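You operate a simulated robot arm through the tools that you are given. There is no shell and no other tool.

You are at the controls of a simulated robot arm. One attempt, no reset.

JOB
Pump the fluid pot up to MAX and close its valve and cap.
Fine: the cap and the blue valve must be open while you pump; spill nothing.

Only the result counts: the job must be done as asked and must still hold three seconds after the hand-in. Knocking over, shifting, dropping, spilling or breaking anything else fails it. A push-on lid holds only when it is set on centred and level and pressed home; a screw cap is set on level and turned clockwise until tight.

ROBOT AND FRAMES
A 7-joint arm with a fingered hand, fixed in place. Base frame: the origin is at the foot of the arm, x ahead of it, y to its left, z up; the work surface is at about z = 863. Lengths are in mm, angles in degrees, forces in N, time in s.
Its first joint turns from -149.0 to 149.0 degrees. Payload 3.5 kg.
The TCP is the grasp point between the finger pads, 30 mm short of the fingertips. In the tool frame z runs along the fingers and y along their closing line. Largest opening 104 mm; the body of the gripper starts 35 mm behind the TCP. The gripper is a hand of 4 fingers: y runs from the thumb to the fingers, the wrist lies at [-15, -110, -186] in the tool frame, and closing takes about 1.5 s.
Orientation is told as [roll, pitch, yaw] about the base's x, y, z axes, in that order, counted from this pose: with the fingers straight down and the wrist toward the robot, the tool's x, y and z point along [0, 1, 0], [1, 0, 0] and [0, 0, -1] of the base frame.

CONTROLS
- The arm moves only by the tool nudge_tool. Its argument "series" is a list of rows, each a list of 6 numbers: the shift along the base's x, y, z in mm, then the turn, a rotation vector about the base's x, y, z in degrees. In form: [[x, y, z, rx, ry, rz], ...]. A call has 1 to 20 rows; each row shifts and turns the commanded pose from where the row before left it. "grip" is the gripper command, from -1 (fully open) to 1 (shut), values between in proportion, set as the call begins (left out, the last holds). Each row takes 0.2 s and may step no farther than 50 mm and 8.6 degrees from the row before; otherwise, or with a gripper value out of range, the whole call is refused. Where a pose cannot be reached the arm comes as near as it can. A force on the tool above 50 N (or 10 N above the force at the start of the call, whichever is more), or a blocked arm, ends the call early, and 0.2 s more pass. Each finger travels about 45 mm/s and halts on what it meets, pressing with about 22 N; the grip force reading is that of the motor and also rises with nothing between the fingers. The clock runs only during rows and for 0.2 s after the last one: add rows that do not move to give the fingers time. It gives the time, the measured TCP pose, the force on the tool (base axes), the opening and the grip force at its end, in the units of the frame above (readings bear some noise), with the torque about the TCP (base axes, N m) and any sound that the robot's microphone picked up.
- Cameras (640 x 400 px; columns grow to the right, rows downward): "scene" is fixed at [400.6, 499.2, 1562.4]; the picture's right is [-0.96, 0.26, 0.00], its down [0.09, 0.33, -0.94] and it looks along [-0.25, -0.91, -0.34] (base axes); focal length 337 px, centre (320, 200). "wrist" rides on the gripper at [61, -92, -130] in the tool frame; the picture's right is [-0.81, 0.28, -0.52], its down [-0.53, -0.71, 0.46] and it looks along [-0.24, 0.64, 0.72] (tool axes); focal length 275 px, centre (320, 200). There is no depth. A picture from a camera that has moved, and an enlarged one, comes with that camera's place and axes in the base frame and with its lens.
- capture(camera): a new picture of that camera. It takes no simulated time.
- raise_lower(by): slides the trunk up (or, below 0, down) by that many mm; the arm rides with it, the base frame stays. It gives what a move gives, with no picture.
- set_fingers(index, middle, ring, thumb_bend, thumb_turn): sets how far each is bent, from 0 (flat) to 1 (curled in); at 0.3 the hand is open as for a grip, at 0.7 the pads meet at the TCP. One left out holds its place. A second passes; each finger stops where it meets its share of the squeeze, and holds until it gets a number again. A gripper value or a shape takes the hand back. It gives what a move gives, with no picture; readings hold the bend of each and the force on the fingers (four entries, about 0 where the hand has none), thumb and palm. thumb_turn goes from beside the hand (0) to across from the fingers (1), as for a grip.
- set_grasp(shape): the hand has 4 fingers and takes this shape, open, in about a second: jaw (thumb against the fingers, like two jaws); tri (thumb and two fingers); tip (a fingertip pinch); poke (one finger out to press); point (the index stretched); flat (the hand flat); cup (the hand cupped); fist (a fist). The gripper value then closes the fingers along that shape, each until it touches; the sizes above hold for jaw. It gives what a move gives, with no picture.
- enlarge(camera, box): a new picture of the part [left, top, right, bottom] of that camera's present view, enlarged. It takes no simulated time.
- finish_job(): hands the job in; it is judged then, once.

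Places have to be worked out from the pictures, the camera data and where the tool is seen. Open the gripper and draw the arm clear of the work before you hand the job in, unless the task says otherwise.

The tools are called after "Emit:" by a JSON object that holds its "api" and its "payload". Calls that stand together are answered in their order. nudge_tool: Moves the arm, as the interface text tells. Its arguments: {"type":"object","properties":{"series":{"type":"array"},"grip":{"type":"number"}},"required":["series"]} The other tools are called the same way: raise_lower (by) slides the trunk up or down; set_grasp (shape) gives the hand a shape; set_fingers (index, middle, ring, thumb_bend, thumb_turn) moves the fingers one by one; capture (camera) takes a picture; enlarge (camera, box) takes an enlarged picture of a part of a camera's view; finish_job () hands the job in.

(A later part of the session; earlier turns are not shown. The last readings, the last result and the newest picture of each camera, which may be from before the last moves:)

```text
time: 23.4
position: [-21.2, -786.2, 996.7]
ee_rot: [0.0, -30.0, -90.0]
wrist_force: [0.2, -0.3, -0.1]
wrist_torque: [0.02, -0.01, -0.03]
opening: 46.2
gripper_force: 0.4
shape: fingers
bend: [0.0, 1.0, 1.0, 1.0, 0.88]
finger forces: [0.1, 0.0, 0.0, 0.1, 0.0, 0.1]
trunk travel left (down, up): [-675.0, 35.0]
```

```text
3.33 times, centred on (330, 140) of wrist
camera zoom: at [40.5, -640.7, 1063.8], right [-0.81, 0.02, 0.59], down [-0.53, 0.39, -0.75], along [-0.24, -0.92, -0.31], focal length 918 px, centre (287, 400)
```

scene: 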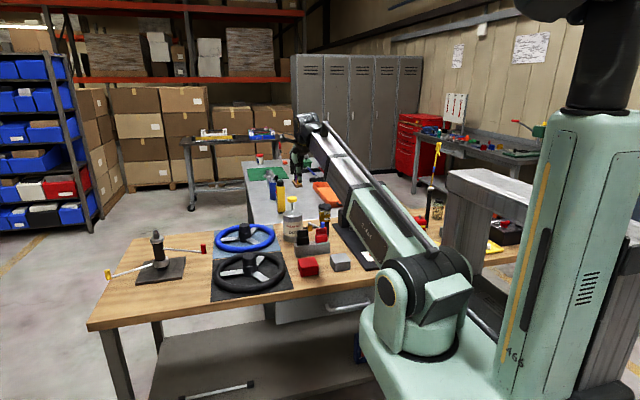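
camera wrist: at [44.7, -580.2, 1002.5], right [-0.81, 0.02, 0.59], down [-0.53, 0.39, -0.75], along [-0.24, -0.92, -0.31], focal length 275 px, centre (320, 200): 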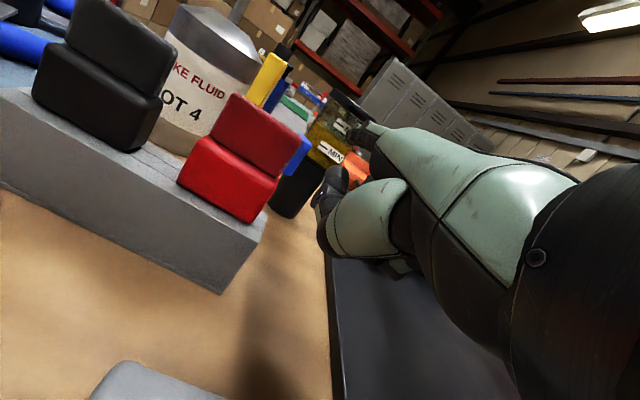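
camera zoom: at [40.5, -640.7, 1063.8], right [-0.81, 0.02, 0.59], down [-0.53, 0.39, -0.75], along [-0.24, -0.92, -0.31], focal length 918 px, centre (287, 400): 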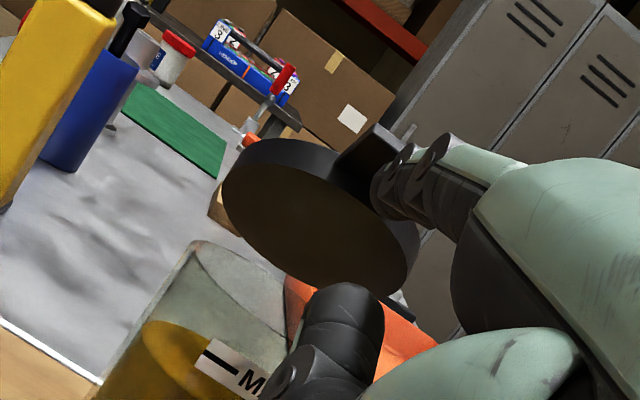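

The lid is open about 40°. The curled middle knuckle will pass near the pot rim, so I'll gain height while moving forward and then check.

Emit:
{"api": "nudge_tool", "payload": {"series": [[0, -5, 6, 0, 0, 0], [0, -6, 6, 0, 0, 0], [0, -7, 4, 0, 0, 0], [0, 0, 0, 0, 0, 0]]}}

Emit:
{"api": "enlarge", "payload": {"camera": "scene", "box": [312, 185, 362, 235]}}

Emit:
{"api": "enlarge", "payload": {"camera": "wrist", "box": [270, 80, 390, 200]}}

```text
time: 24.4
position: [-20.5, -803.0, 1011.8]
ee_rot: [0.0, -30.0, -89.9]
wrist_force: [-0.3, 0.0, 0.2]
wrist_torque: [0.01, 0.01, 0.02]
opening: 46.1
gripper_force: 0.0
shape: fingers
bend: [0.0, 1.0, 1.0, 1.0, 0.88]
finger forces: [0.1, 0.0, 0.0, 0.0, 0.1, 0.0]
trunk travel left (down, up): [-675.0, 35.0]
```

```text
8.00 times, centred on (337, 210) of scene
camera zoom: at [400.6, 499.2, 1562.4], right [-0.96, 0.26, 0.0], down [0.09, 0.33, -0.94], along [-0.25, -0.91, -0.34], focal length 2699 px, centre (184, 120)
```

zoom: 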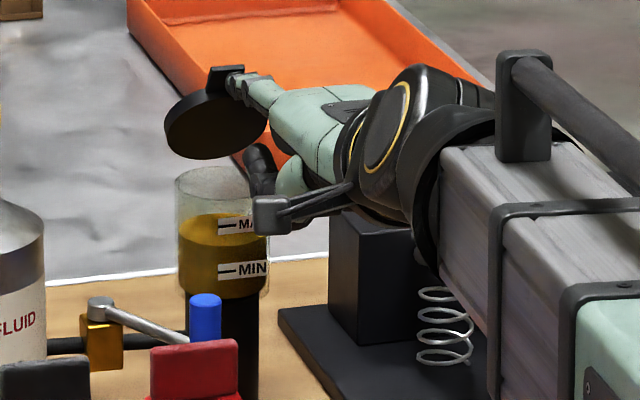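

```text
3.33 times, centred on (330, 140) of wrist
camera zoom: at [40.4, -658.6, 1080.0], right [-0.81, 0.02, 0.59], down [-0.53, 0.39, -0.75], along [-0.24, -0.92, -0.31], focal length 918 px, centre (287, 400)
```

zoom: 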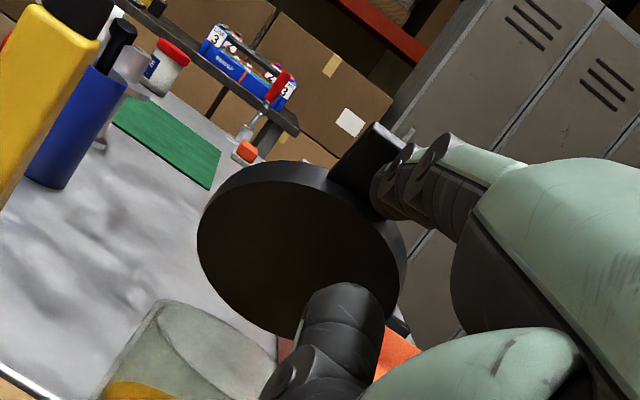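

The lid is near 65–70°. By my finger geometry the lowest part of the curled fingers is about 10 mm above the rim, so I'll keep pushing the lid back past vertical.

Emit:
{"api": "nudge_tool", "payload": {"series": [[0, -7, 3, 0, 0, 0], [0, -8, 2, 0, 0, 0], [0, -8, 0, 0, 0, 0], [0, 0, 0, 0, 0, 0]]}}

Emit:
{"api": "enlarge", "payload": {"camera": "scene", "box": [312, 185, 362, 235]}}

Emit:
{"api": "enlarge", "payload": {"camera": "wrist", "box": [240, 80, 400, 240]}}

```text
time: 25.4
position: [-20.0, -827.5, 1018.0]
ee_rot: [0.0, -30.0, -90.0]
wrist_force: [0.5, 0.0, -0.6]
wrist_torque: [-0.01, 0.03, 0.02]
opening: 46.3
gripper_force: 0.0
shape: fingers
bend: [0.0, 1.0, 1.0, 1.0, 0.88]
finger forces: [0.0, 0.0, 0.0, 0.0, 0.0, 0.0]
trunk travel left (down, up): [-675.0, 35.0]
```

```text
8.00 times, centred on (337, 210) of scene
camera zoom: at [400.6, 499.2, 1562.4], right [-0.96, 0.26, 0.0], down [0.09, 0.33, -0.94], along [-0.25, -0.91, -0.34], focal length 2699 px, centre (184, 120)
```

zoom: 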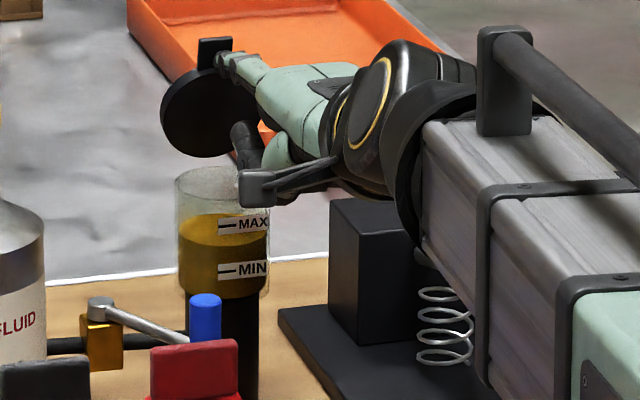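

```text
2.50 times, centred on (320, 160) of wrist
camera zoom: at [40.6, -682.2, 1085.0], right [-0.81, 0.02, 0.59], down [-0.53, 0.39, -0.75], along [-0.24, -0.92, -0.31], focal length 688 px, centre (320, 300)
```

zoom: 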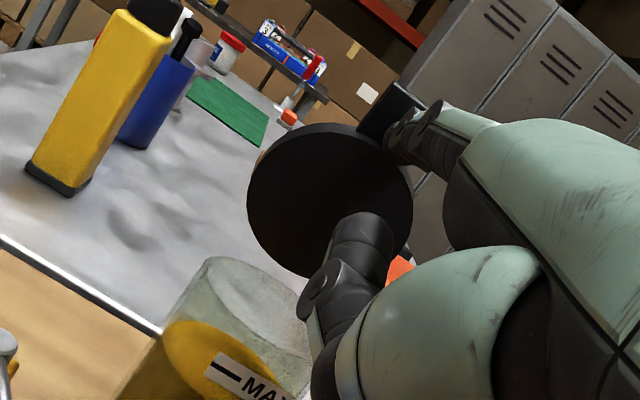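

The lid is close to vertical. I'll ease it another 20 mm so it goes past centre, watching for a hinge stop.

Emit:
{"api": "nudge_tool", "payload": {"series": [[0, -5, 0, 0, 0, 0], [0, -5, 0, 0, 0, 0], [0, -5, 0, 0, 0, 0], [0, -5, -1, 0, 0, 0], [0, 0, 0, 0, 0, 0]]}}

Emit:
{"api": "enlarge", "payload": {"camera": "scene", "box": [312, 185, 362, 235]}}

Emit:
{"api": "enlarge", "payload": {"camera": "wrist", "box": [240, 80, 400, 240]}}

```text
time: 26.6
position: [-20.8, -848.5, 1017.6]
ee_rot: [0.0, -30.0, -90.0]
wrist_force: [-1.1, 0.4, 0.4]
wrist_torque: [-0.01, 0.01, -0.01]
opening: 46.5
gripper_force: 0.1
shape: fingers
bend: [0.0, 1.0, 1.0, 1.0, 0.88]
finger forces: [0.1, 0.1, 0.0, 0.0, 0.0, 0.1]
trunk travel left (down, up): [-675.0, 35.0]
```

```text
8.00 times, centred on (337, 210) of scene
camera zoom: at [400.6, 499.2, 1562.4], right [-0.96, 0.26, 0.0], down [0.09, 0.33, -0.94], along [-0.25, -0.91, -0.34], focal length 2699 px, centre (184, 120)
```

zoom: 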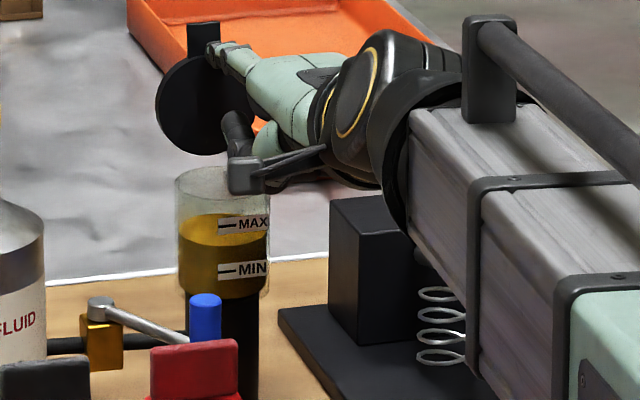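

```text
2.50 times, centred on (320, 160) of wrist
camera zoom: at [40.2, -702.2, 1084.0], right [-0.81, 0.02, 0.59], down [-0.53, 0.39, -0.75], along [-0.24, -0.92, -0.31], focal length 688 px, centre (320, 300)
```

zoom: 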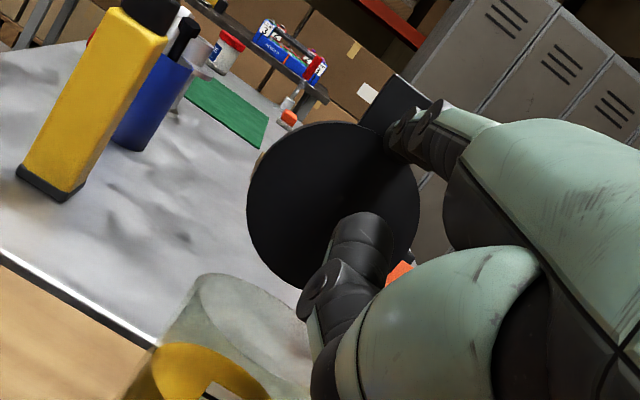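

The lid appears to be past vertical. I'll push another 8 mm, then back the finger off to see whether it stays open.

Emit:
{"api": "nudge_tool", "payload": {"series": [[0, -4, -1, 0, 0, 0], [0, -4, -1, 0, 0, 0], [0, 0, 0, 0, 0, 0], [0, 6, 0, 0, 0, 0], [0, 8, 0, 0, 0, 0], [0, 0, 0, 0, 0, 0]]}}

Emit:
{"api": "enlarge", "payload": {"camera": "scene", "box": [312, 185, 362, 235]}}

Emit:
{"api": "enlarge", "payload": {"camera": "wrist", "box": [240, 80, 400, 240]}}

```text
time: 28.0
position: [-21.8, -840.3, 1016.6]
ee_rot: [-0.1, -30.1, -90.1]
wrist_force: [-0.4, -0.5, -0.4]
wrist_torque: [0.02, -0.02, 0.03]
opening: 46.5
gripper_force: 0.1
shape: fingers
bend: [0.0, 1.0, 1.0, 1.0, 0.88]
finger forces: [0.0, 0.1, 0.0, 0.0, 0.0, 0.0]
trunk travel left (down, up): [-675.0, 35.0]
```

```text
8.00 times, centred on (337, 210) of scene
camera zoom: at [400.6, 499.2, 1562.4], right [-0.96, 0.26, 0.0], down [0.09, 0.33, -0.94], along [-0.25, -0.91, -0.34], focal length 2699 px, centre (184, 120)
```

zoom: 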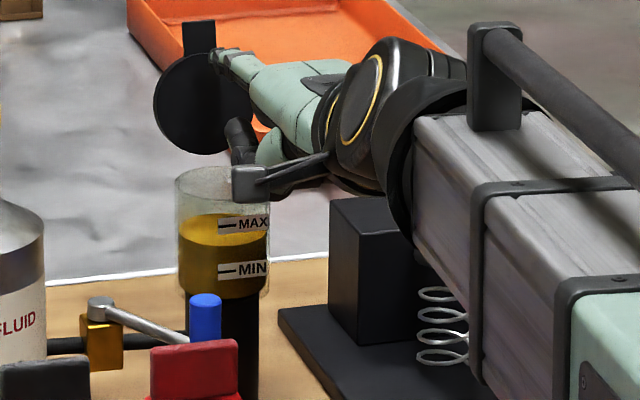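

```text
2.50 times, centred on (320, 160) of wrist
camera zoom: at [40.1, -695.6, 1082.3], right [-0.81, 0.02, 0.59], down [-0.53, 0.39, -0.75], along [-0.24, -0.92, -0.31], focal length 688 px, centre (320, 300)
```

zoom: 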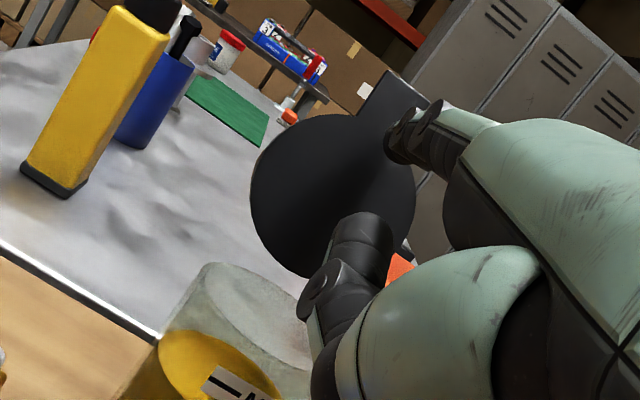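

The lid stays open on its own. I'll back the hand straight out toward the robot, rise, and tilt it so the index points almost straight down (+50°) for turning the valve.

Emit:
{"api": "nudge_tool", "payload": {"series": [[0, 20, 2, 0, 0, 0], [0, 30, 5, 0, 0, 0], [0, 30, 10, 0, 0, 0], [0, 30, 20, 0, 0, 0], [0, 20, 40, 0, 0, 0], [0, 0, 40, 0, 0, 0], [0, 0, 30, 0, 0, 0], [0, 0, 0, 8, 0, 0], [0, 0, 0, 8, 0, 0], [0, 0, 0, 8, 0, 0], [0, 0, 0, 8, 0, 0], [0, 0, 0, 8, 0, 0], [0, 0, 0, 8, 0, 0], [0, 0, 0, 8, 0, 0], [0, 0, 0, 8, 0, 0], [0, 0, 0, 8, 0, 0], [0, 0, 0, 8, 0, 0], [0, 0, 0, 0, 0, 0]]}}

Emit:
{"api": "capture", "payload": {"camera": "wrist"}}

Emit:
{"api": "enlarge", "payload": {"camera": "scene", "box": [280, 130, 380, 250]}}

```text
time: 31.8
position: [-20.9, -710.8, 1160.9]
ee_rot: [-0.1, 49.7, -90.1]
wrist_force: [0.3, 0.8, 0.0]
wrist_torque: [-0.01, 0.0, -0.02]
opening: 46.1
gripper_force: 0.1
shape: fingers
bend: [0.0, 1.0, 1.0, 1.0, 0.88]
finger forces: [0.1, 0.1, 0.0, 0.0, 0.1, 0.1]
trunk travel left (down, up): [-675.0, 35.0]
```

```text
taken
camera wrist: at [40.7, -750.6, 1315.3], right [-0.81, -0.57, 0.13], down [-0.53, 0.81, 0.25], along [-0.24, 0.14, -0.96], focal length 275 px, centre (320, 200)
```

wrist: 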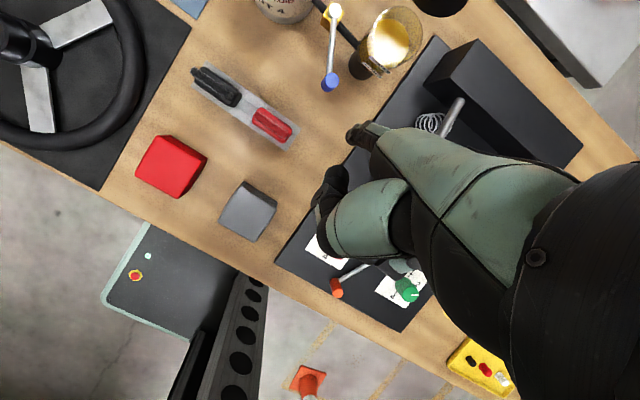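

```text
3.33 times, centred on (330, 190) of scene
camera zoom: at [400.6, 499.2, 1562.4], right [-0.96, 0.26, 0.0], down [0.09, 0.33, -0.94], along [-0.25, -0.91, -0.34], focal length 1125 px, centre (287, 233)
```

zoom: 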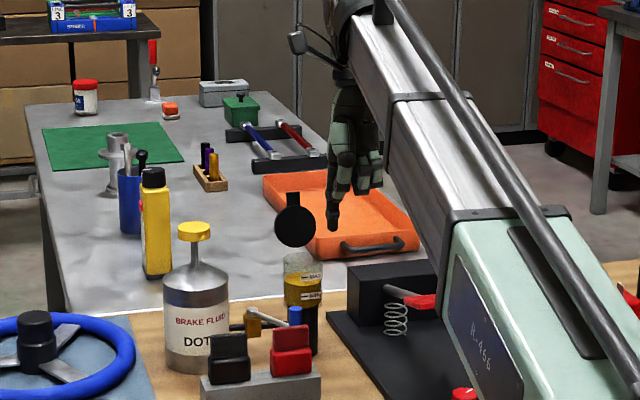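

The lid is still open, and this view looks nearly straight down. I'll zoom in on the valve to measure the lever angle properly.

Emit:
{"api": "enlarge", "payload": {"camera": "wrist", "box": [280, 0, 440, 100]}}

Emit:
{"api": "enlarge", "payload": {"camera": "wrist", "box": [180, 50, 380, 175]}}

```text
4.00 times, centred on (360, 50) of wrist
camera zoom: at [40.7, -750.6, 1315.3], right [-0.81, -0.57, 0.13], down [-0.53, 0.81, 0.25], along [-0.24, 0.14, -0.96], focal length 1101 px, centre (160, 800)
```

zoom: 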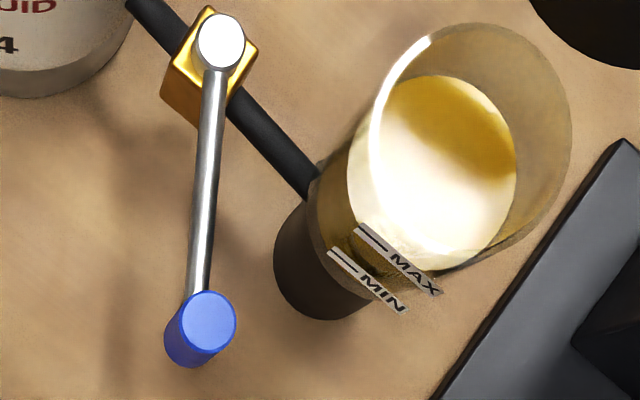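

```text
3.20 times, centred on (280, 112) of wrist
camera zoom: at [40.7, -750.6, 1315.3], right [-0.81, -0.57, 0.13], down [-0.53, 0.81, 0.25], along [-0.24, 0.14, -0.96], focal length 881 px, centre (448, 480)
```

zoom: 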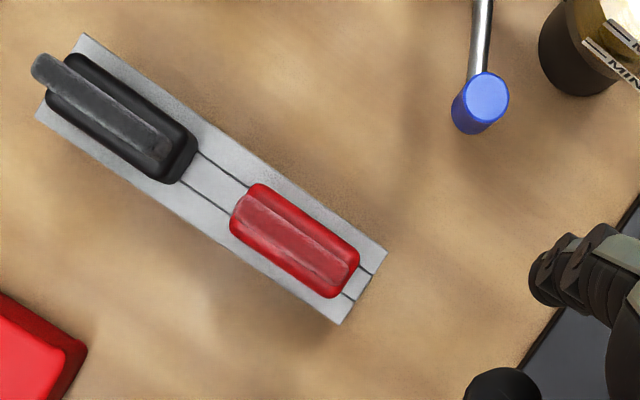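

In this view the pivot is at about (68, -900) and the blue knob at (26, -831), with its top at z≈958. The fingertip location matches my model: TCP + (15, -67, -81). I'll bring the finger down on the pot side of the knob without touching anything.

Emit:
{"api": "nudge_tool", "payload": {"series": [[3, -22, -27, 0, 0, 0], [3, -22, -27, 0, 0, 0], [4, -23, -26, 0, 0, 0], [0, 0, -20, 0, 0, 0], [0, 0, -20, 0, 0, 0], [0, 0, -20, 0, 0, 0], [0, 0, 0, 0, 0, 0]]}}

Emit:
{"api": "capture", "payload": {"camera": "wrist"}}

Emit:
{"api": "enlarge", "payload": {"camera": "scene", "box": [290, 180, 370, 260]}}

```text
time: 33.4
position: [-9.5, -778.0, 1022.5]
ee_rot: [0.1, 50.0, -90.0]
wrist_force: [0.7, 0.1, -1.1]
wrist_torque: [0.01, 0.0, -0.05]
opening: 46.2
gripper_force: 0.1
shape: fingers
bend: [0.0, 1.0, 1.0, 1.0, 0.88]
finger forces: [0.0, 0.0, 0.0, 0.0, 0.1, 0.1]
trunk travel left (down, up): [-675.0, 35.0]
```

```text
taken
camera wrist: at [51.0, -819.2, 1175.6], right [-0.81, -0.57, 0.12], down [-0.53, 0.81, 0.25], along [-0.24, 0.14, -0.96], focal length 275 px, centre (320, 200)
```

wrist: 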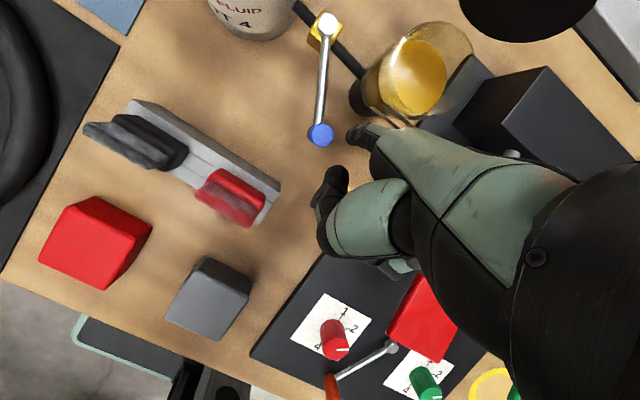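

```text
5.00 times, centred on (330, 220) of scene
camera zoom: at [400.6, 499.2, 1562.4], right [-0.96, 0.26, 0.0], down [0.09, 0.33, -0.94], along [-0.25, -0.91, -0.34], focal length 1687 px, centre (270, 100)
```

zoom: 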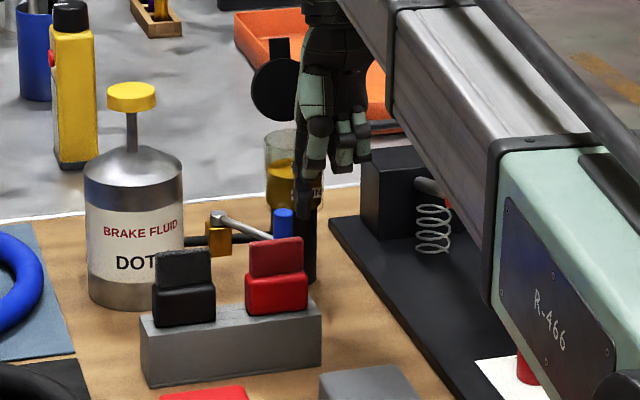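

Emit:
{"api": "enlarge", "payload": {"camera": "scene", "box": [305, 205, 345, 245]}}

Emit:
{"api": "enlarge", "payload": {"camera": "wrist", "box": [280, 80, 400, 180]}}

```text
10.00 times, centred on (325, 225) of scene
camera zoom: at [400.6, 499.2, 1562.4], right [-0.96, 0.26, 0.0], down [0.09, 0.33, -0.94], along [-0.25, -0.91, -0.34], focal length 3374 px, centre (270, -50)
```

zoom: 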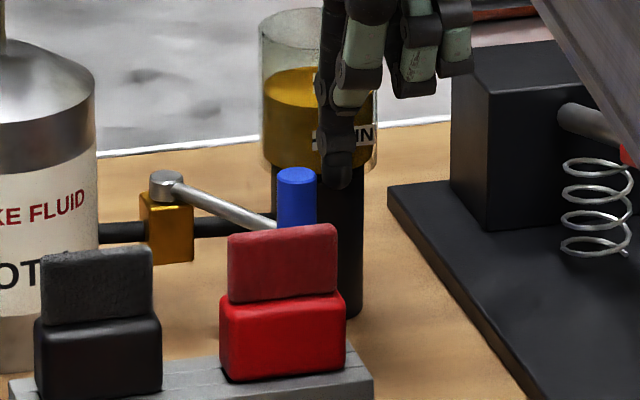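

```text
4.00 times, centred on (340, 130) of wrist
camera zoom: at [51.0, -819.2, 1175.6], right [-0.81, -0.57, 0.12], down [-0.53, 0.81, 0.25], along [-0.24, 0.14, -0.96], focal length 1101 px, centre (240, 480)
```

zoom: 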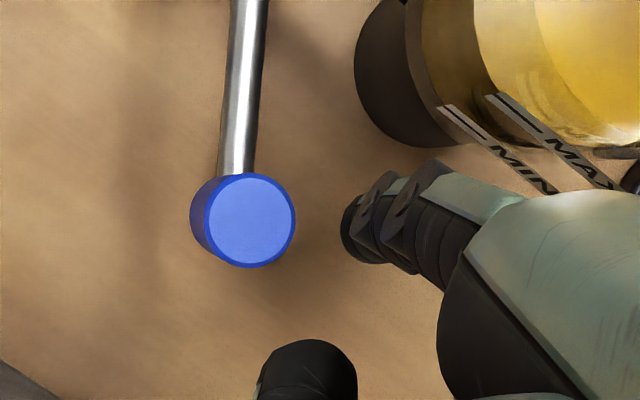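

The tip is about 9 mm from the knob, level with its upper part. I'll lower 6 mm and push gently away from the pot along the lever's arc to see whether it turns that way.

Emit:
{"api": "nudge_tool", "payload": {"series": [[0, 0, -6, 0, 0, 0], [4, 3, 0, 0, 0, 0], [4, 3, 0, 0, 0, 0], [4, 3, 0, 0, 0, 0], [4, 3, 0, 0, 0, 0], [4, 2.5, 0, 0, 0, 0], [0, 0, 0, 0, 0, 0]]}}

Emit:
{"api": "enlarge", "payload": {"camera": "scene", "box": [305, 205, 345, 245]}}

Emit:
{"api": "enlarge", "payload": {"camera": "wrist", "box": [240, 0, 400, 180]}}

```text
time: 35.0
position: [8.9, -763.7, 1016.2]
ee_rot: [0.0, 50.0, -90.1]
wrist_force: [-0.2, -0.2, -0.2]
wrist_torque: [-0.03, -0.01, -0.01]
opening: 46.5
gripper_force: 0.0
shape: fingers
bend: [0.0, 1.0, 1.0, 1.0, 0.88]
finger forces: [0.4, 0.0, 0.0, 0.0, 0.0, 0.0]
trunk travel left (down, up): [-675.0, 35.0]
```

```text
10.00 times, centred on (325, 225) of scene
camera zoom: at [400.6, 499.2, 1562.4], right [-0.96, 0.26, 0.0], down [0.09, 0.33, -0.94], along [-0.25, -0.91, -0.34], focal length 3374 px, centre (270, -50)
```

zoom: 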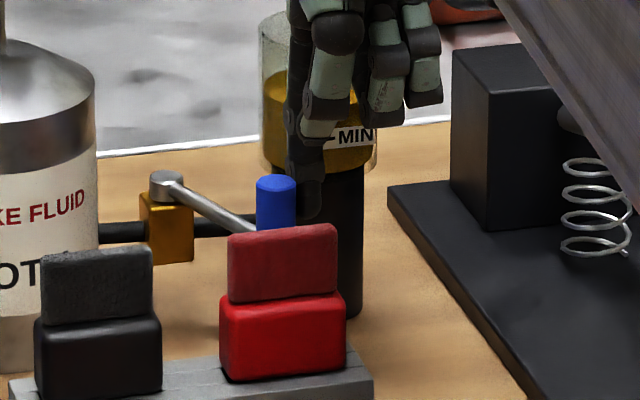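

```text
2.22 times, centred on (320, 90) of wrist
camera zoom: at [70.2, -804.0, 1169.7], right [-0.81, -0.57, 0.12], down [-0.53, 0.81, 0.25], along [-0.24, 0.14, -0.96], focal length 612 px, centre (320, 444)
```

zoom: 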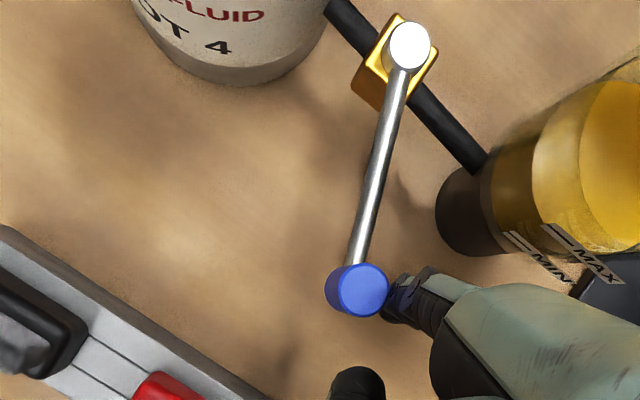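

The lever turns freely that way, from about 59° to 70°. I'll keep following the arc past perpendicular, looking for a stop.

Emit:
{"api": "nudge_tool", "payload": {"series": [[5, 3.2, 0, 0, 0, 0], [5.4, 3.1, 0, 0, 0, 0], [6.8, 2.4, 0, 0, 0, 0], [6.8, 2.3, 0, 0, 0, 0], [0, 0, 0, 0, 0, 0]]}}

Emit:
{"api": "enlarge", "payload": {"camera": "wrist", "box": [240, 0, 400, 180]}}

Emit:
{"api": "enlarge", "payload": {"camera": "scene", "box": [290, 190, 350, 250]}}

```text
time: 36.2
position: [33.8, -752.5, 1015.5]
ee_rot: [0.0, 50.1, -90.1]
wrist_force: [0.1, -0.8, -0.8]
wrist_torque: [0.0, 0.06, 0.0]
opening: 47.1
gripper_force: 0.4
shape: fingers
bend: [0.0, 1.0, 1.0, 1.0, 0.88]
finger forces: [0.4, 0.0, 0.1, 0.0, 0.0, 0.0]
trunk travel left (down, up): [-675.0, 35.0]
```

```text
2.22 times, centred on (320, 90) of wrist
camera zoom: at [94.6, -792.7, 1170.0], right [-0.81, -0.57, 0.12], down [-0.53, 0.81, 0.25], along [-0.24, 0.14, -0.96], focal length 612 px, centre (320, 444)
```

zoom: 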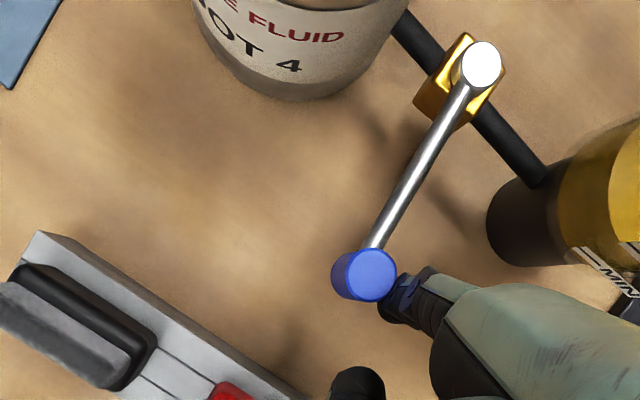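

```text
6.67 times, centred on (320, 220) of scene
camera zoom: at [400.6, 499.2, 1562.4], right [-0.96, 0.26, 0.0], down [0.09, 0.33, -0.94], along [-0.25, -0.91, -0.34], focal length 2249 px, centre (320, 67)
```

zoom: 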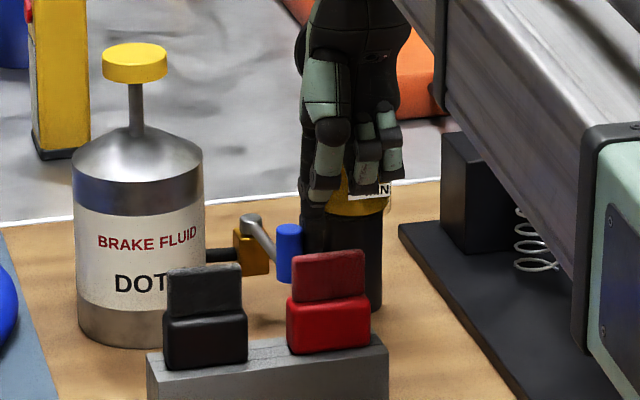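

The lever is now roughly perpendicular to the tube and still moving freely. I'll continue around the arc.

Emit:
{"api": "nudge_tool", "payload": {"series": [[6.6, 1.2, 0, 0, 0, 0], [6.6, 1.0, 0, 0, 0, 0], [7, 0, 0, 0, 0, 0], [7, -0.4, 0, 0, 0, 0], [0, 0, 0, 0, 0, 0]]}}

Emit:
{"api": "enlarge", "payload": {"camera": "wrist", "box": [240, 0, 420, 180]}}

Emit:
{"api": "enlarge", "payload": {"camera": "scene", "box": [290, 190, 350, 250]}}

```text
time: 37.4
position: [60.2, -750.9, 1016.3]
ee_rot: [0.0, 50.0, -90.1]
wrist_force: [-0.6, 0.0, 0.5]
wrist_torque: [0.0, -0.01, -0.07]
opening: 46.4
gripper_force: 0.3
shape: fingers
bend: [0.0, 1.0, 1.0, 1.0, 0.88]
finger forces: [0.4, 0.1, 0.0, 0.0, 0.1, 0.0]
trunk travel left (down, up): [-675.0, 35.0]
```

```text
2.22 times, centred on (330, 90) of wrist
camera zoom: at [121.8, -791.2, 1170.2], right [-0.81, -0.57, 0.12], down [-0.53, 0.81, 0.25], along [-0.24, 0.14, -0.96], focal length 612 px, centre (298, 444)
```

zoom: 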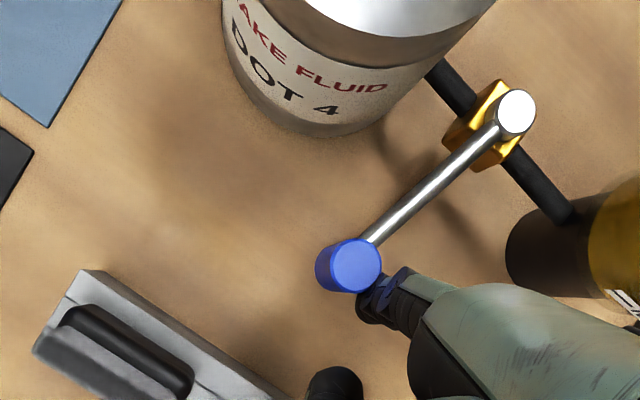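

```text
6.67 times, centred on (320, 220) of scene
camera zoom: at [400.6, 499.2, 1562.4], right [-0.96, 0.26, 0.0], down [0.09, 0.33, -0.94], along [-0.25, -0.91, -0.34], focal length 2249 px, centre (320, 67)
```

zoom: 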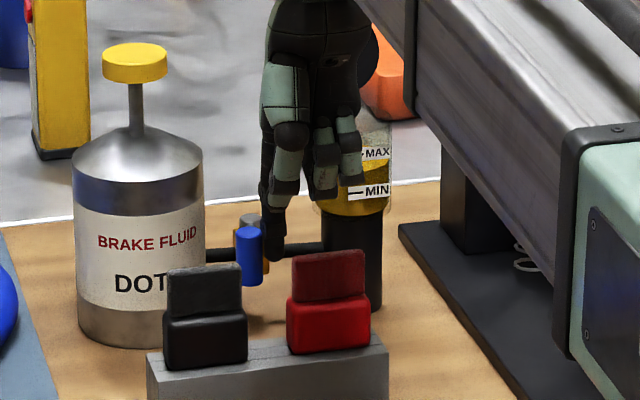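

Emit:
{"api": "nudge_tool", "payload": {"series": [[7, -1.2, 0, 0, 0, 0], [7, -1.6, 0, 0, 0, 0], [6.8, -2.5, 0, 0, 0, 0], [6.5, -3, 0, 0, 0, 0], [0, 0, 0, 0, 0, 0]]}}

Emit:
{"api": "enlarge", "payload": {"camera": "wrist", "box": [240, 0, 420, 180]}}

Emit:
{"api": "enlarge", "payload": {"camera": "scene", "box": [290, 190, 350, 250]}}

```text
time: 38.6
position: [87.1, -759.3, 1015.4]
ee_rot: [0.0, 50.0, -90.1]
wrist_force: [-4.4, 2.3, 1.5]
wrist_torque: [0.03, 0.25, -0.3]
opening: 45.9
gripper_force: 2.5
shape: fingers
bend: [0.01, 1.0, 1.0, 1.0, 0.88]
finger forces: [5.2, 0.0, 0.0, 0.0, 0.0, 0.0]
trunk travel left (down, up): [-675.0, 35.0]
```

```text
2.22 times, centred on (330, 90) of wrist
camera zoom: at [148.1, -799.1, 1170.3], right [-0.81, -0.57, 0.12], down [-0.53, 0.81, 0.25], along [-0.24, 0.14, -0.96], focal length 612 px, centre (298, 444)
```

zoom: 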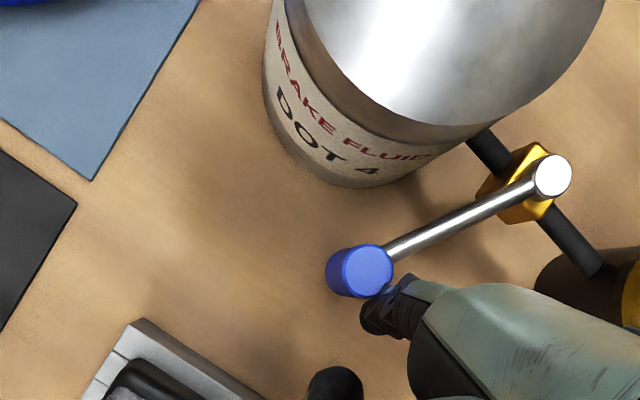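

```text
6.67 times, centred on (320, 220) of scene
camera zoom: at [400.6, 499.2, 1562.4], right [-0.96, 0.26, 0.0], down [0.09, 0.33, -0.94], along [-0.25, -0.91, -0.34], focal length 2249 px, centre (320, 67)
```

zoom: 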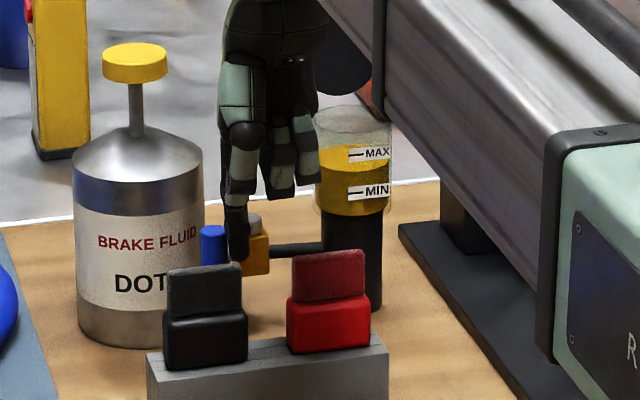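

The finger force rose to about 5 N with the lever at about 120°, which mirrors its 59° start, so this looks like the end stop. I'll press 3 mm more to confirm.

Emit:
{"api": "nudge_tool", "payload": {"series": [[2.6, -1.3, 0, 0, 0, 0], [0, 0, 0, 0, 0, 0]]}}

Emit:
{"api": "enlarge", "payload": {"camera": "wrist", "box": [240, 0, 420, 180]}}

```text
time: 39.2
position: [90.0, -760.1, 1016.4]
ee_rot: [-0.1, 50.0, -90.0]
wrist_force: [-7.9, 3.0, 2.4]
wrist_torque: [-0.02, 0.37, -0.51]
opening: 45.3
gripper_force: 4.4
shape: fingers
bend: [0.02, 1.0, 1.0, 1.0, 0.88]
finger forces: [8.5, 0.0, 0.1, 0.1, 0.1, 0.1]
trunk travel left (down, up): [-675.0, 35.0]
```

```text
2.22 times, centred on (330, 90) of wrist
camera zoom: at [150.6, -800.3, 1170.4], right [-0.81, -0.57, 0.12], down [-0.53, 0.81, 0.25], along [-0.24, 0.14, -0.96], focal length 612 px, centre (298, 444)
```

zoom: 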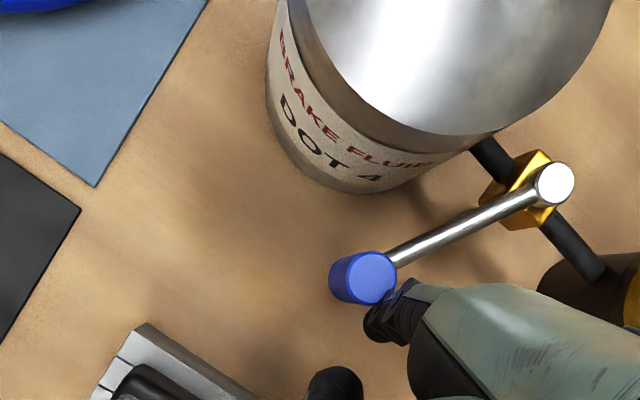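

The force climbs with no lever motion, so it is at its stop, fully turned. I'll back off, rise, and move the fingertip above the yellow plunger at about (143, -900, 1064).

Emit:
{"api": "nudge_tool", "payload": {"series": [[-8, 2, 0, 0, 0, 0], [-8, 2, 0, 0, 0, 0], [0, 0, 30, 0, 0, 0], [0, 0, 40, 0, 0, 0], [0, 0, 45, 0, 0, 0], [0, 0, 45, 0, 0, 0], [15, -18, 5, 0, 0, 0], [15, -20, 0, 0, 0, 0], [15, -20, 0, 0, 0, 0], [9, -18, 0, 0, 0, 0], [0, 0, 0, 0, 0, 0]]}}

Emit:
{"api": "capture", "payload": {"camera": "wrist"}}

Emit:
{"api": "enlarge", "payload": {"camera": "scene", "box": [250, 140, 370, 260]}}

```text
time: 41.6
position: [124.8, -779.4, 1173.2]
ee_rot: [0.0, 49.7, -90.0]
wrist_force: [0.1, -0.3, -0.1]
wrist_torque: [-0.02, 0.02, 0.01]
opening: 46.4
gripper_force: 0.0
shape: fingers
bend: [0.0, 1.0, 1.0, 1.0, 0.88]
finger forces: [0.0, 0.1, 0.0, 0.0, 0.0, 0.0]
out of reach, approached as far as the arm can: row 6, 8, 9, 10
trunk travel left (down, up): [-675.0, 35.0]
```

```text
taken
camera wrist: at [186.4, -818.3, 1328.3], right [-0.81, -0.57, 0.12], down [-0.53, 0.81, 0.25], along [-0.24, 0.14, -0.96], focal length 275 px, centre (320, 200)
```

wrist: 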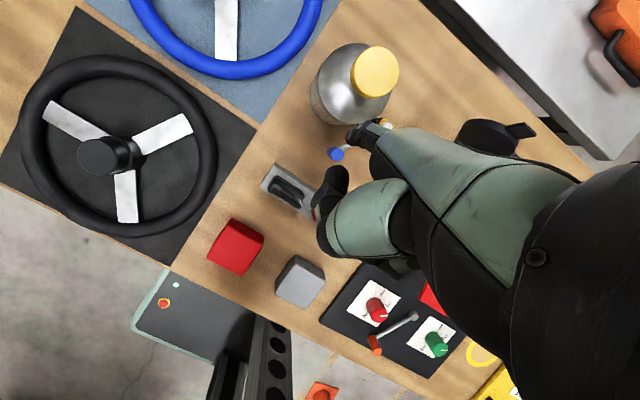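

```text
3.33 times, centred on (310, 200) of scene
camera zoom: at [400.6, 499.2, 1562.4], right [-0.96, 0.26, 0.0], down [0.09, 0.33, -0.94], along [-0.25, -0.91, -0.34], focal length 1125 px, centre (353, 200)
```

zoom: 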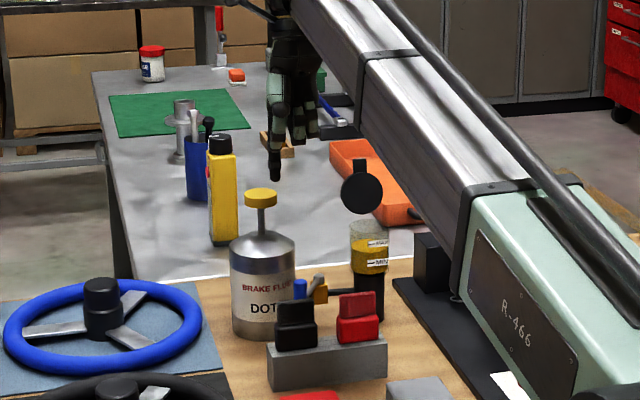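

That tilt is out of reach there. I'll reduce it to about 30° and see where the fingertip is relative to the plunger.

Emit:
{"api": "nudge_tool", "payload": {"series": [[0, 0, 0, -6.7, 0, 0], [0, 0, 0, -6.7, 0, 0], [0, 0, 0, -6.6, 0, 0], [0, 0, 0, 0, 0, 0]]}}

Emit:
{"api": "capture", "payload": {"camera": "wrist"}}

Emit:
{"api": "enlarge", "payload": {"camera": "scene", "box": [250, 150, 350, 250]}}

```text
time: 42.6
position: [126.0, -778.5, 1174.9]
ee_rot: [-0.1, 29.9, -90.1]
wrist_force: [0.4, -1.0, 0.5]
wrist_torque: [0.04, 0.01, 0.01]
opening: 46.1
gripper_force: 0.0
shape: fingers
bend: [0.0, 1.0, 1.0, 1.0, 0.88]
finger forces: [0.0, 0.0, 0.0, 0.0, 0.0, 0.0]
trunk travel left (down, up): [-675.0, 35.0]
```

```text
taken
camera wrist: at [186.4, -763.7, 1332.9], right [-0.81, -0.5, 0.31], down [-0.53, 0.85, -0.04], along [-0.24, -0.2, -0.95], focal length 275 px, centre (320, 200)
```

wrist: 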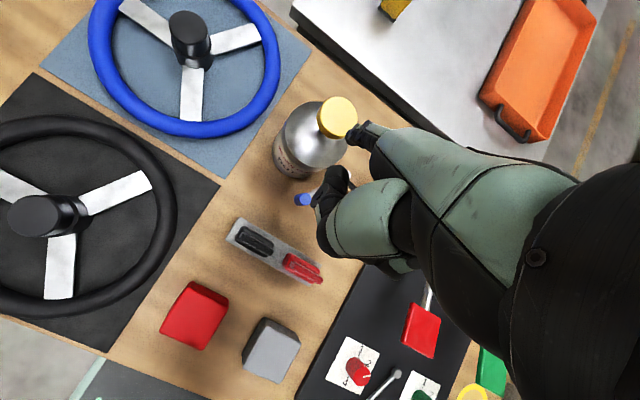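

```text
4.00 times, centred on (300, 200) of scene
camera zoom: at [400.6, 499.2, 1562.4], right [-0.96, 0.26, 0.0], down [0.09, 0.33, -0.94], along [-0.25, -0.91, -0.34], focal length 1350 px, centre (400, 200)
```

zoom: 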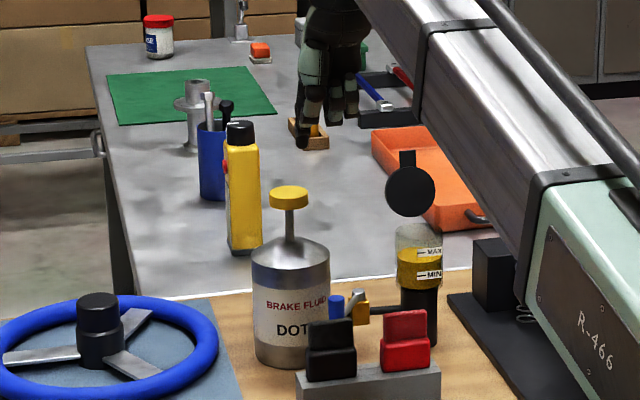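

Two wrist views put the plunger cap at about (147, -906), top z≈1064, with the fingertip now around (138, -873, 1123). I'll move over the cap's centre, staying about 14 mm above it.

Emit:
{"api": "nudge_tool", "payload": {"series": [[3, -11, 0, 0, 0, 0], [3, -11, -10, 0, 0, 0], [3, -11, -15, 0, 0, 0], [0, 0, -18, 0, 0, 0], [0, 0, 0, 0, 0, 0]]}}

Emit:
{"api": "enlarge", "payload": {"camera": "wrist", "box": [280, 80, 400, 180]}}

Emit:
{"api": "enlarge", "payload": {"camera": "scene", "box": [265, 165, 325, 225]}}

```text
time: 43.8
position: [134.6, -812.1, 1130.7]
ee_rot: [0.0, 30.0, -90.2]
wrist_force: [0.4, 0.4, 0.9]
wrist_torque: [0.01, -0.03, 0.0]
opening: 46.4
gripper_force: 0.0
shape: fingers
bend: [0.0, 1.0, 1.0, 1.0, 0.88]
finger forces: [0.0, 0.0, 0.1, 0.1, 0.1, 0.0]
trunk travel left (down, up): [-675.0, 35.0]
```

```text
4.00 times, centred on (340, 130) of wrist
camera zoom: at [195.4, -796.5, 1289.7], right [-0.81, -0.5, 0.31], down [-0.53, 0.85, -0.04], along [-0.24, -0.2, -0.95], focal length 1101 px, centre (240, 480)
```

zoom: 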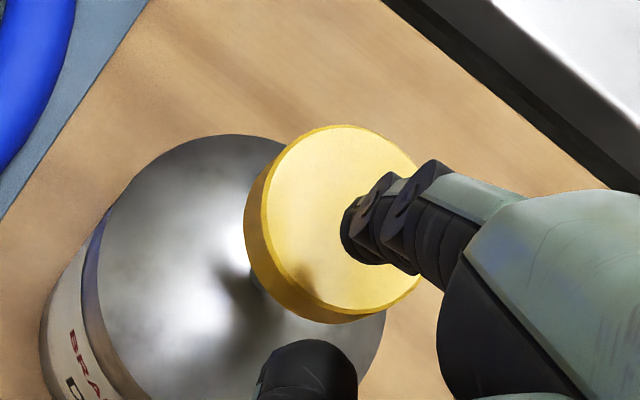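

```text
6.67 times, centred on (295, 195) of scene
camera zoom: at [400.6, 499.2, 1562.4], right [-0.96, 0.26, 0.0], down [0.09, 0.33, -0.94], along [-0.25, -0.91, -0.34], focal length 2249 px, centre (487, 233)
```

zoom: 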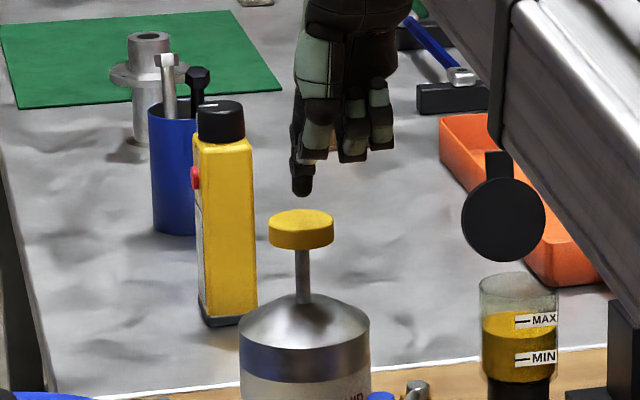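

The fingertip is centred above the cap, about 15 mm up. I'll take a close baseline picture of the fluid level and then press down slowly.

Emit:
{"api": "enlarge", "payload": {"camera": "scene", "box": [312, 205, 340, 233]}}

Emit:
{"api": "nudge_tool", "payload": {"series": [[0, 0, -5, 0, 0, 0], [0, 0, -5, 0, 0, 0], [0, 0, -4, 0, 0, 0], [0, 0, -4, 0, 0, 0], [0, 0, -4, 0, 0, 0], [0, 0, 0, 0, 0, 0]]}}

Emit:
{"api": "enlarge", "payload": {"camera": "scene", "box": [265, 165, 345, 245]}}

Emit:
{"api": "enlarge", "payload": {"camera": "scene", "box": [312, 205, 340, 233]}}

```text
14.29 times, centred on (326, 219) of scene
camera zoom: at [400.6, 499.2, 1562.4], right [-0.96, 0.26, 0.0], down [0.09, 0.33, -0.94], along [-0.25, -0.91, -0.34], focal length 4820 px, centre (234, -71)
```

zoom: 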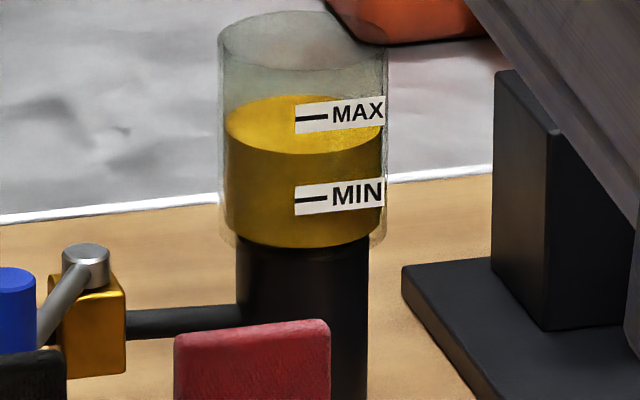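

```text
time: 45.2
position: [133.5, -811.2, 1109.1]
ee_rot: [-0.1, 30.0, -90.2]
wrist_force: [0.5, -0.3, 1.1]
wrist_torque: [-0.07, 0.0, 0.01]
opening: 46.3
gripper_force: 0.3
shape: fingers
bend: [0.0, 1.0, 1.0, 1.0, 0.88]
finger forces: [1.0, 0.0, 0.0, 0.1, 0.1, 0.1]
trunk travel left (down, up): [-675.0, 35.0]
```

```text
5.00 times, centred on (305, 205) of scene
camera zoom: at [400.6, 499.2, 1562.4], right [-0.96, 0.26, 0.0], down [0.09, 0.33, -0.94], along [-0.25, -0.91, -0.34], focal length 1687 px, centre (395, 175)
```

zoom: 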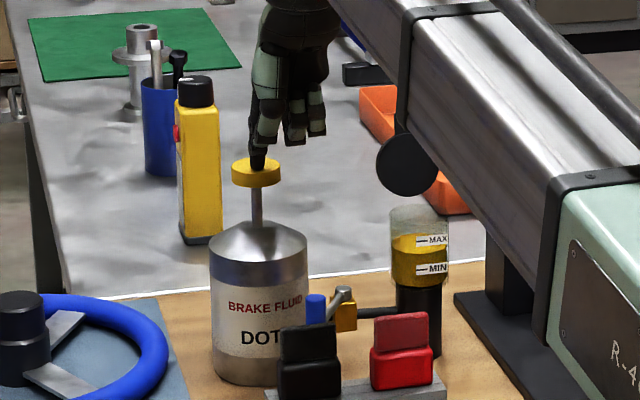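

```text
14.29 times, centred on (326, 219) of scene
camera zoom: at [400.6, 499.2, 1562.4], right [-0.96, 0.26, 0.0], down [0.09, 0.33, -0.94], along [-0.25, -0.91, -0.34], focal length 4820 px, centre (234, -71)
```

zoom: 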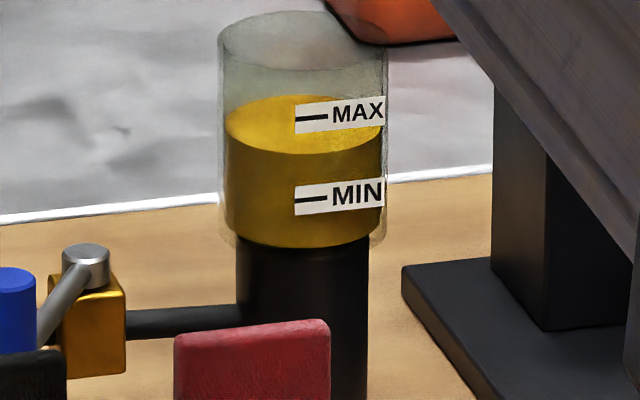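

Contact is light, about 1 N. The fluid front edge is at row 153 and the MAX line at row 117, so I'll press down 12 mm and watch the plunger and level.

Emit:
{"api": "nudge_tool", "payload": {"series": [[0, 0, -4, 0, 0, 0], [0, 0, -4, 0, 0, 0], [0, 0, -4, 0, 0, 0], [0, 0, 0, 0, 0, 0]]}}

Emit:
{"api": "enlarge", "payload": {"camera": "scene", "box": [265, 165, 345, 245]}}

Emit:
{"api": "enlarge", "payload": {"camera": "scene", "box": [312, 205, 340, 233]}}

```text
time: 46.2
position: [133.6, -810.6, 1097.4]
ee_rot: [0.0, 30.1, -90.0]
wrist_force: [0.1, 0.9, 4.0]
wrist_torque: [-0.36, -0.06, 0.03]
opening: 47.1
gripper_force: 2.3
shape: fingers
bend: [0.0, 1.0, 1.0, 1.0, 0.88]
finger forces: [4.5, 0.0, 0.0, 0.0, 0.0, 0.1]
trunk travel left (down, up): [-675.0, 35.0]
```

```text
5.00 times, centred on (305, 205) of scene
camera zoom: at [400.6, 499.2, 1562.4], right [-0.96, 0.26, 0.0], down [0.09, 0.33, -0.94], along [-0.25, -0.91, -0.34], focal length 1687 px, centre (395, 175)
```

zoom: 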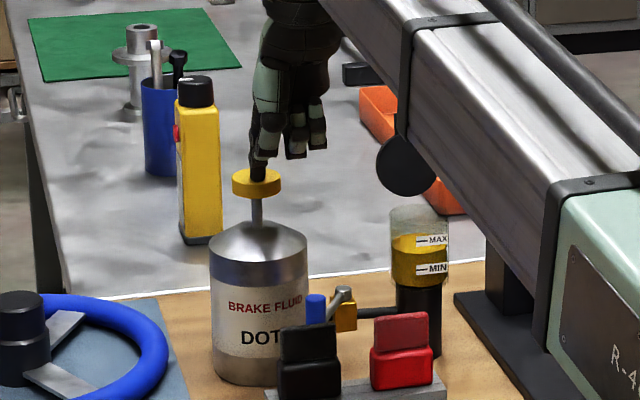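

```text
14.29 times, centred on (326, 219) of scene
camera zoom: at [400.6, 499.2, 1562.4], right [-0.96, 0.26, 0.0], down [0.09, 0.33, -0.94], along [-0.25, -0.91, -0.34], focal length 4820 px, centre (234, -71)
```

zoom: 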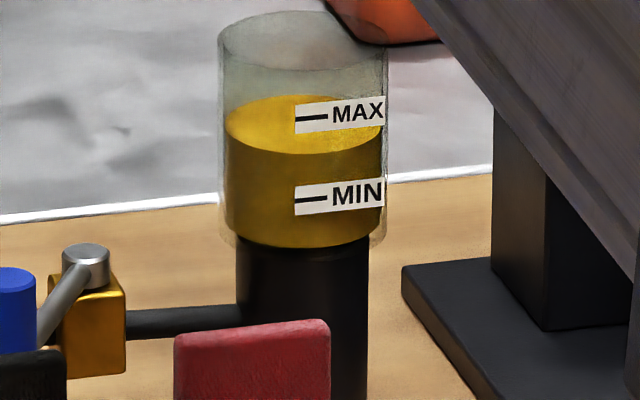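

The plunger is down about 12 mm at roughly 4 N and the level hasn't changed visibly. I'll continue the stroke.

Emit:
{"api": "nudge_tool", "payload": {"series": [[0, 0, -4, 0, 0, 0], [0, 0, -4, 0, 0, 0], [0, 0, -3, 0, 0, 0], [0, 0, 0, 0, 0, 0]]}}

Emit:
{"api": "enlarge", "payload": {"camera": "scene", "box": [265, 165, 345, 245]}}

Emit:
{"api": "enlarge", "payload": {"camera": "scene", "box": [312, 205, 340, 233]}}

```text
time: 47.2
position: [132.8, -809.9, 1086.7]
ee_rot: [0.1, 30.0, -90.2]
wrist_force: [0.1, 1.2, 5.6]
wrist_torque: [-0.44, -0.09, 0.04]
opening: 47.3
gripper_force: 3.3
shape: fingers
bend: [0.0, 1.0, 1.0, 1.0, 0.88]
finger forces: [6.1, 0.1, 0.0, 0.0, 0.0, 0.0]
trunk travel left (down, up): [-675.0, 35.0]
```

```text
5.00 times, centred on (305, 205) of scene
camera zoom: at [400.6, 499.2, 1562.4], right [-0.96, 0.26, 0.0], down [0.09, 0.33, -0.94], along [-0.25, -0.91, -0.34], focal length 1687 px, centre (395, 175)
```

zoom: 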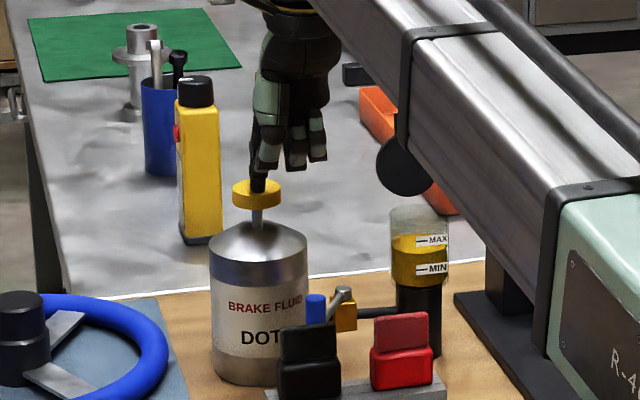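

```text
14.29 times, centred on (326, 219) of scene
camera zoom: at [400.6, 499.2, 1562.4], right [-0.96, 0.26, 0.0], down [0.09, 0.33, -0.94], along [-0.25, -0.91, -0.34], focal length 4820 px, centre (234, -71)
```

zoom: 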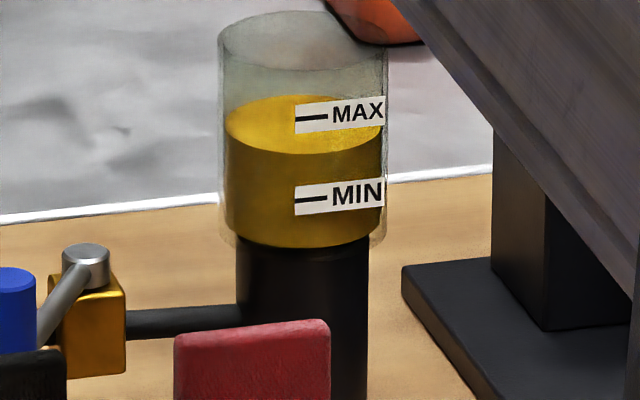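

Still no change at about 23 mm of travel. I'll go on to the bottom of the stroke.

Emit:
{"api": "nudge_tool", "payload": {"series": [[0, 0, -3, 0, 0, 0], [0, 0, -3, 0, 0, 0], [0, 0, -2, 0, 0, 0], [0, 0, 0, 0, 0, 0]]}}

Emit:
{"api": "enlarge", "payload": {"camera": "scene", "box": [265, 165, 345, 245]}}

Emit:
{"api": "enlarge", "payload": {"camera": "scene", "box": [312, 205, 340, 233]}}

```text
time: 48.2
position: [134.2, -809.8, 1078.4]
ee_rot: [0.0, 30.0, -90.0]
wrist_force: [-0.2, 1.5, 7.2]
wrist_torque: [-0.6, -0.07, 0.01]
opening: 47.1
gripper_force: 3.8
shape: fingers
bend: [0.0, 1.0, 1.0, 1.0, 0.88]
finger forces: [7.5, 0.1, 0.0, 0.0, 0.1, 0.0]
trunk travel left (down, up): [-675.0, 35.0]
```

```text
5.00 times, centred on (305, 205) of scene
camera zoom: at [400.6, 499.2, 1562.4], right [-0.96, 0.26, 0.0], down [0.09, 0.33, -0.94], along [-0.25, -0.91, -0.34], focal length 1687 px, centre (395, 175)
```

zoom: 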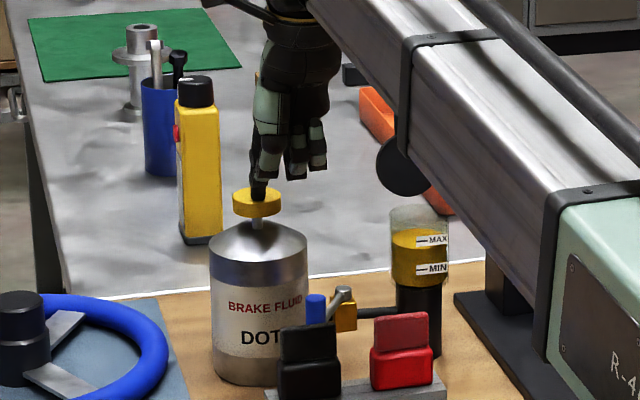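

```text
14.29 times, centred on (326, 219) of scene
camera zoom: at [400.6, 499.2, 1562.4], right [-0.96, 0.26, 0.0], down [0.09, 0.33, -0.94], along [-0.25, -0.91, -0.34], focal length 4820 px, centre (234, -71)
```

zoom: 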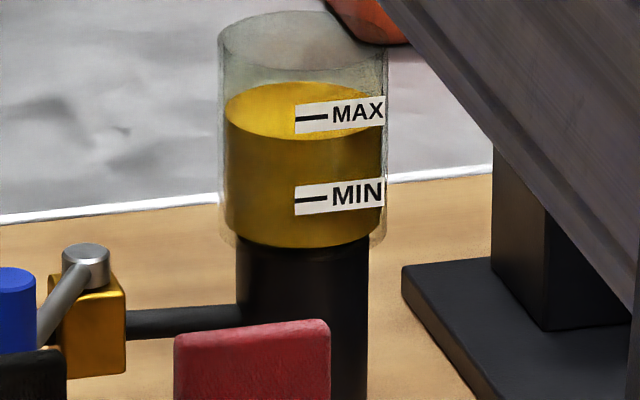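

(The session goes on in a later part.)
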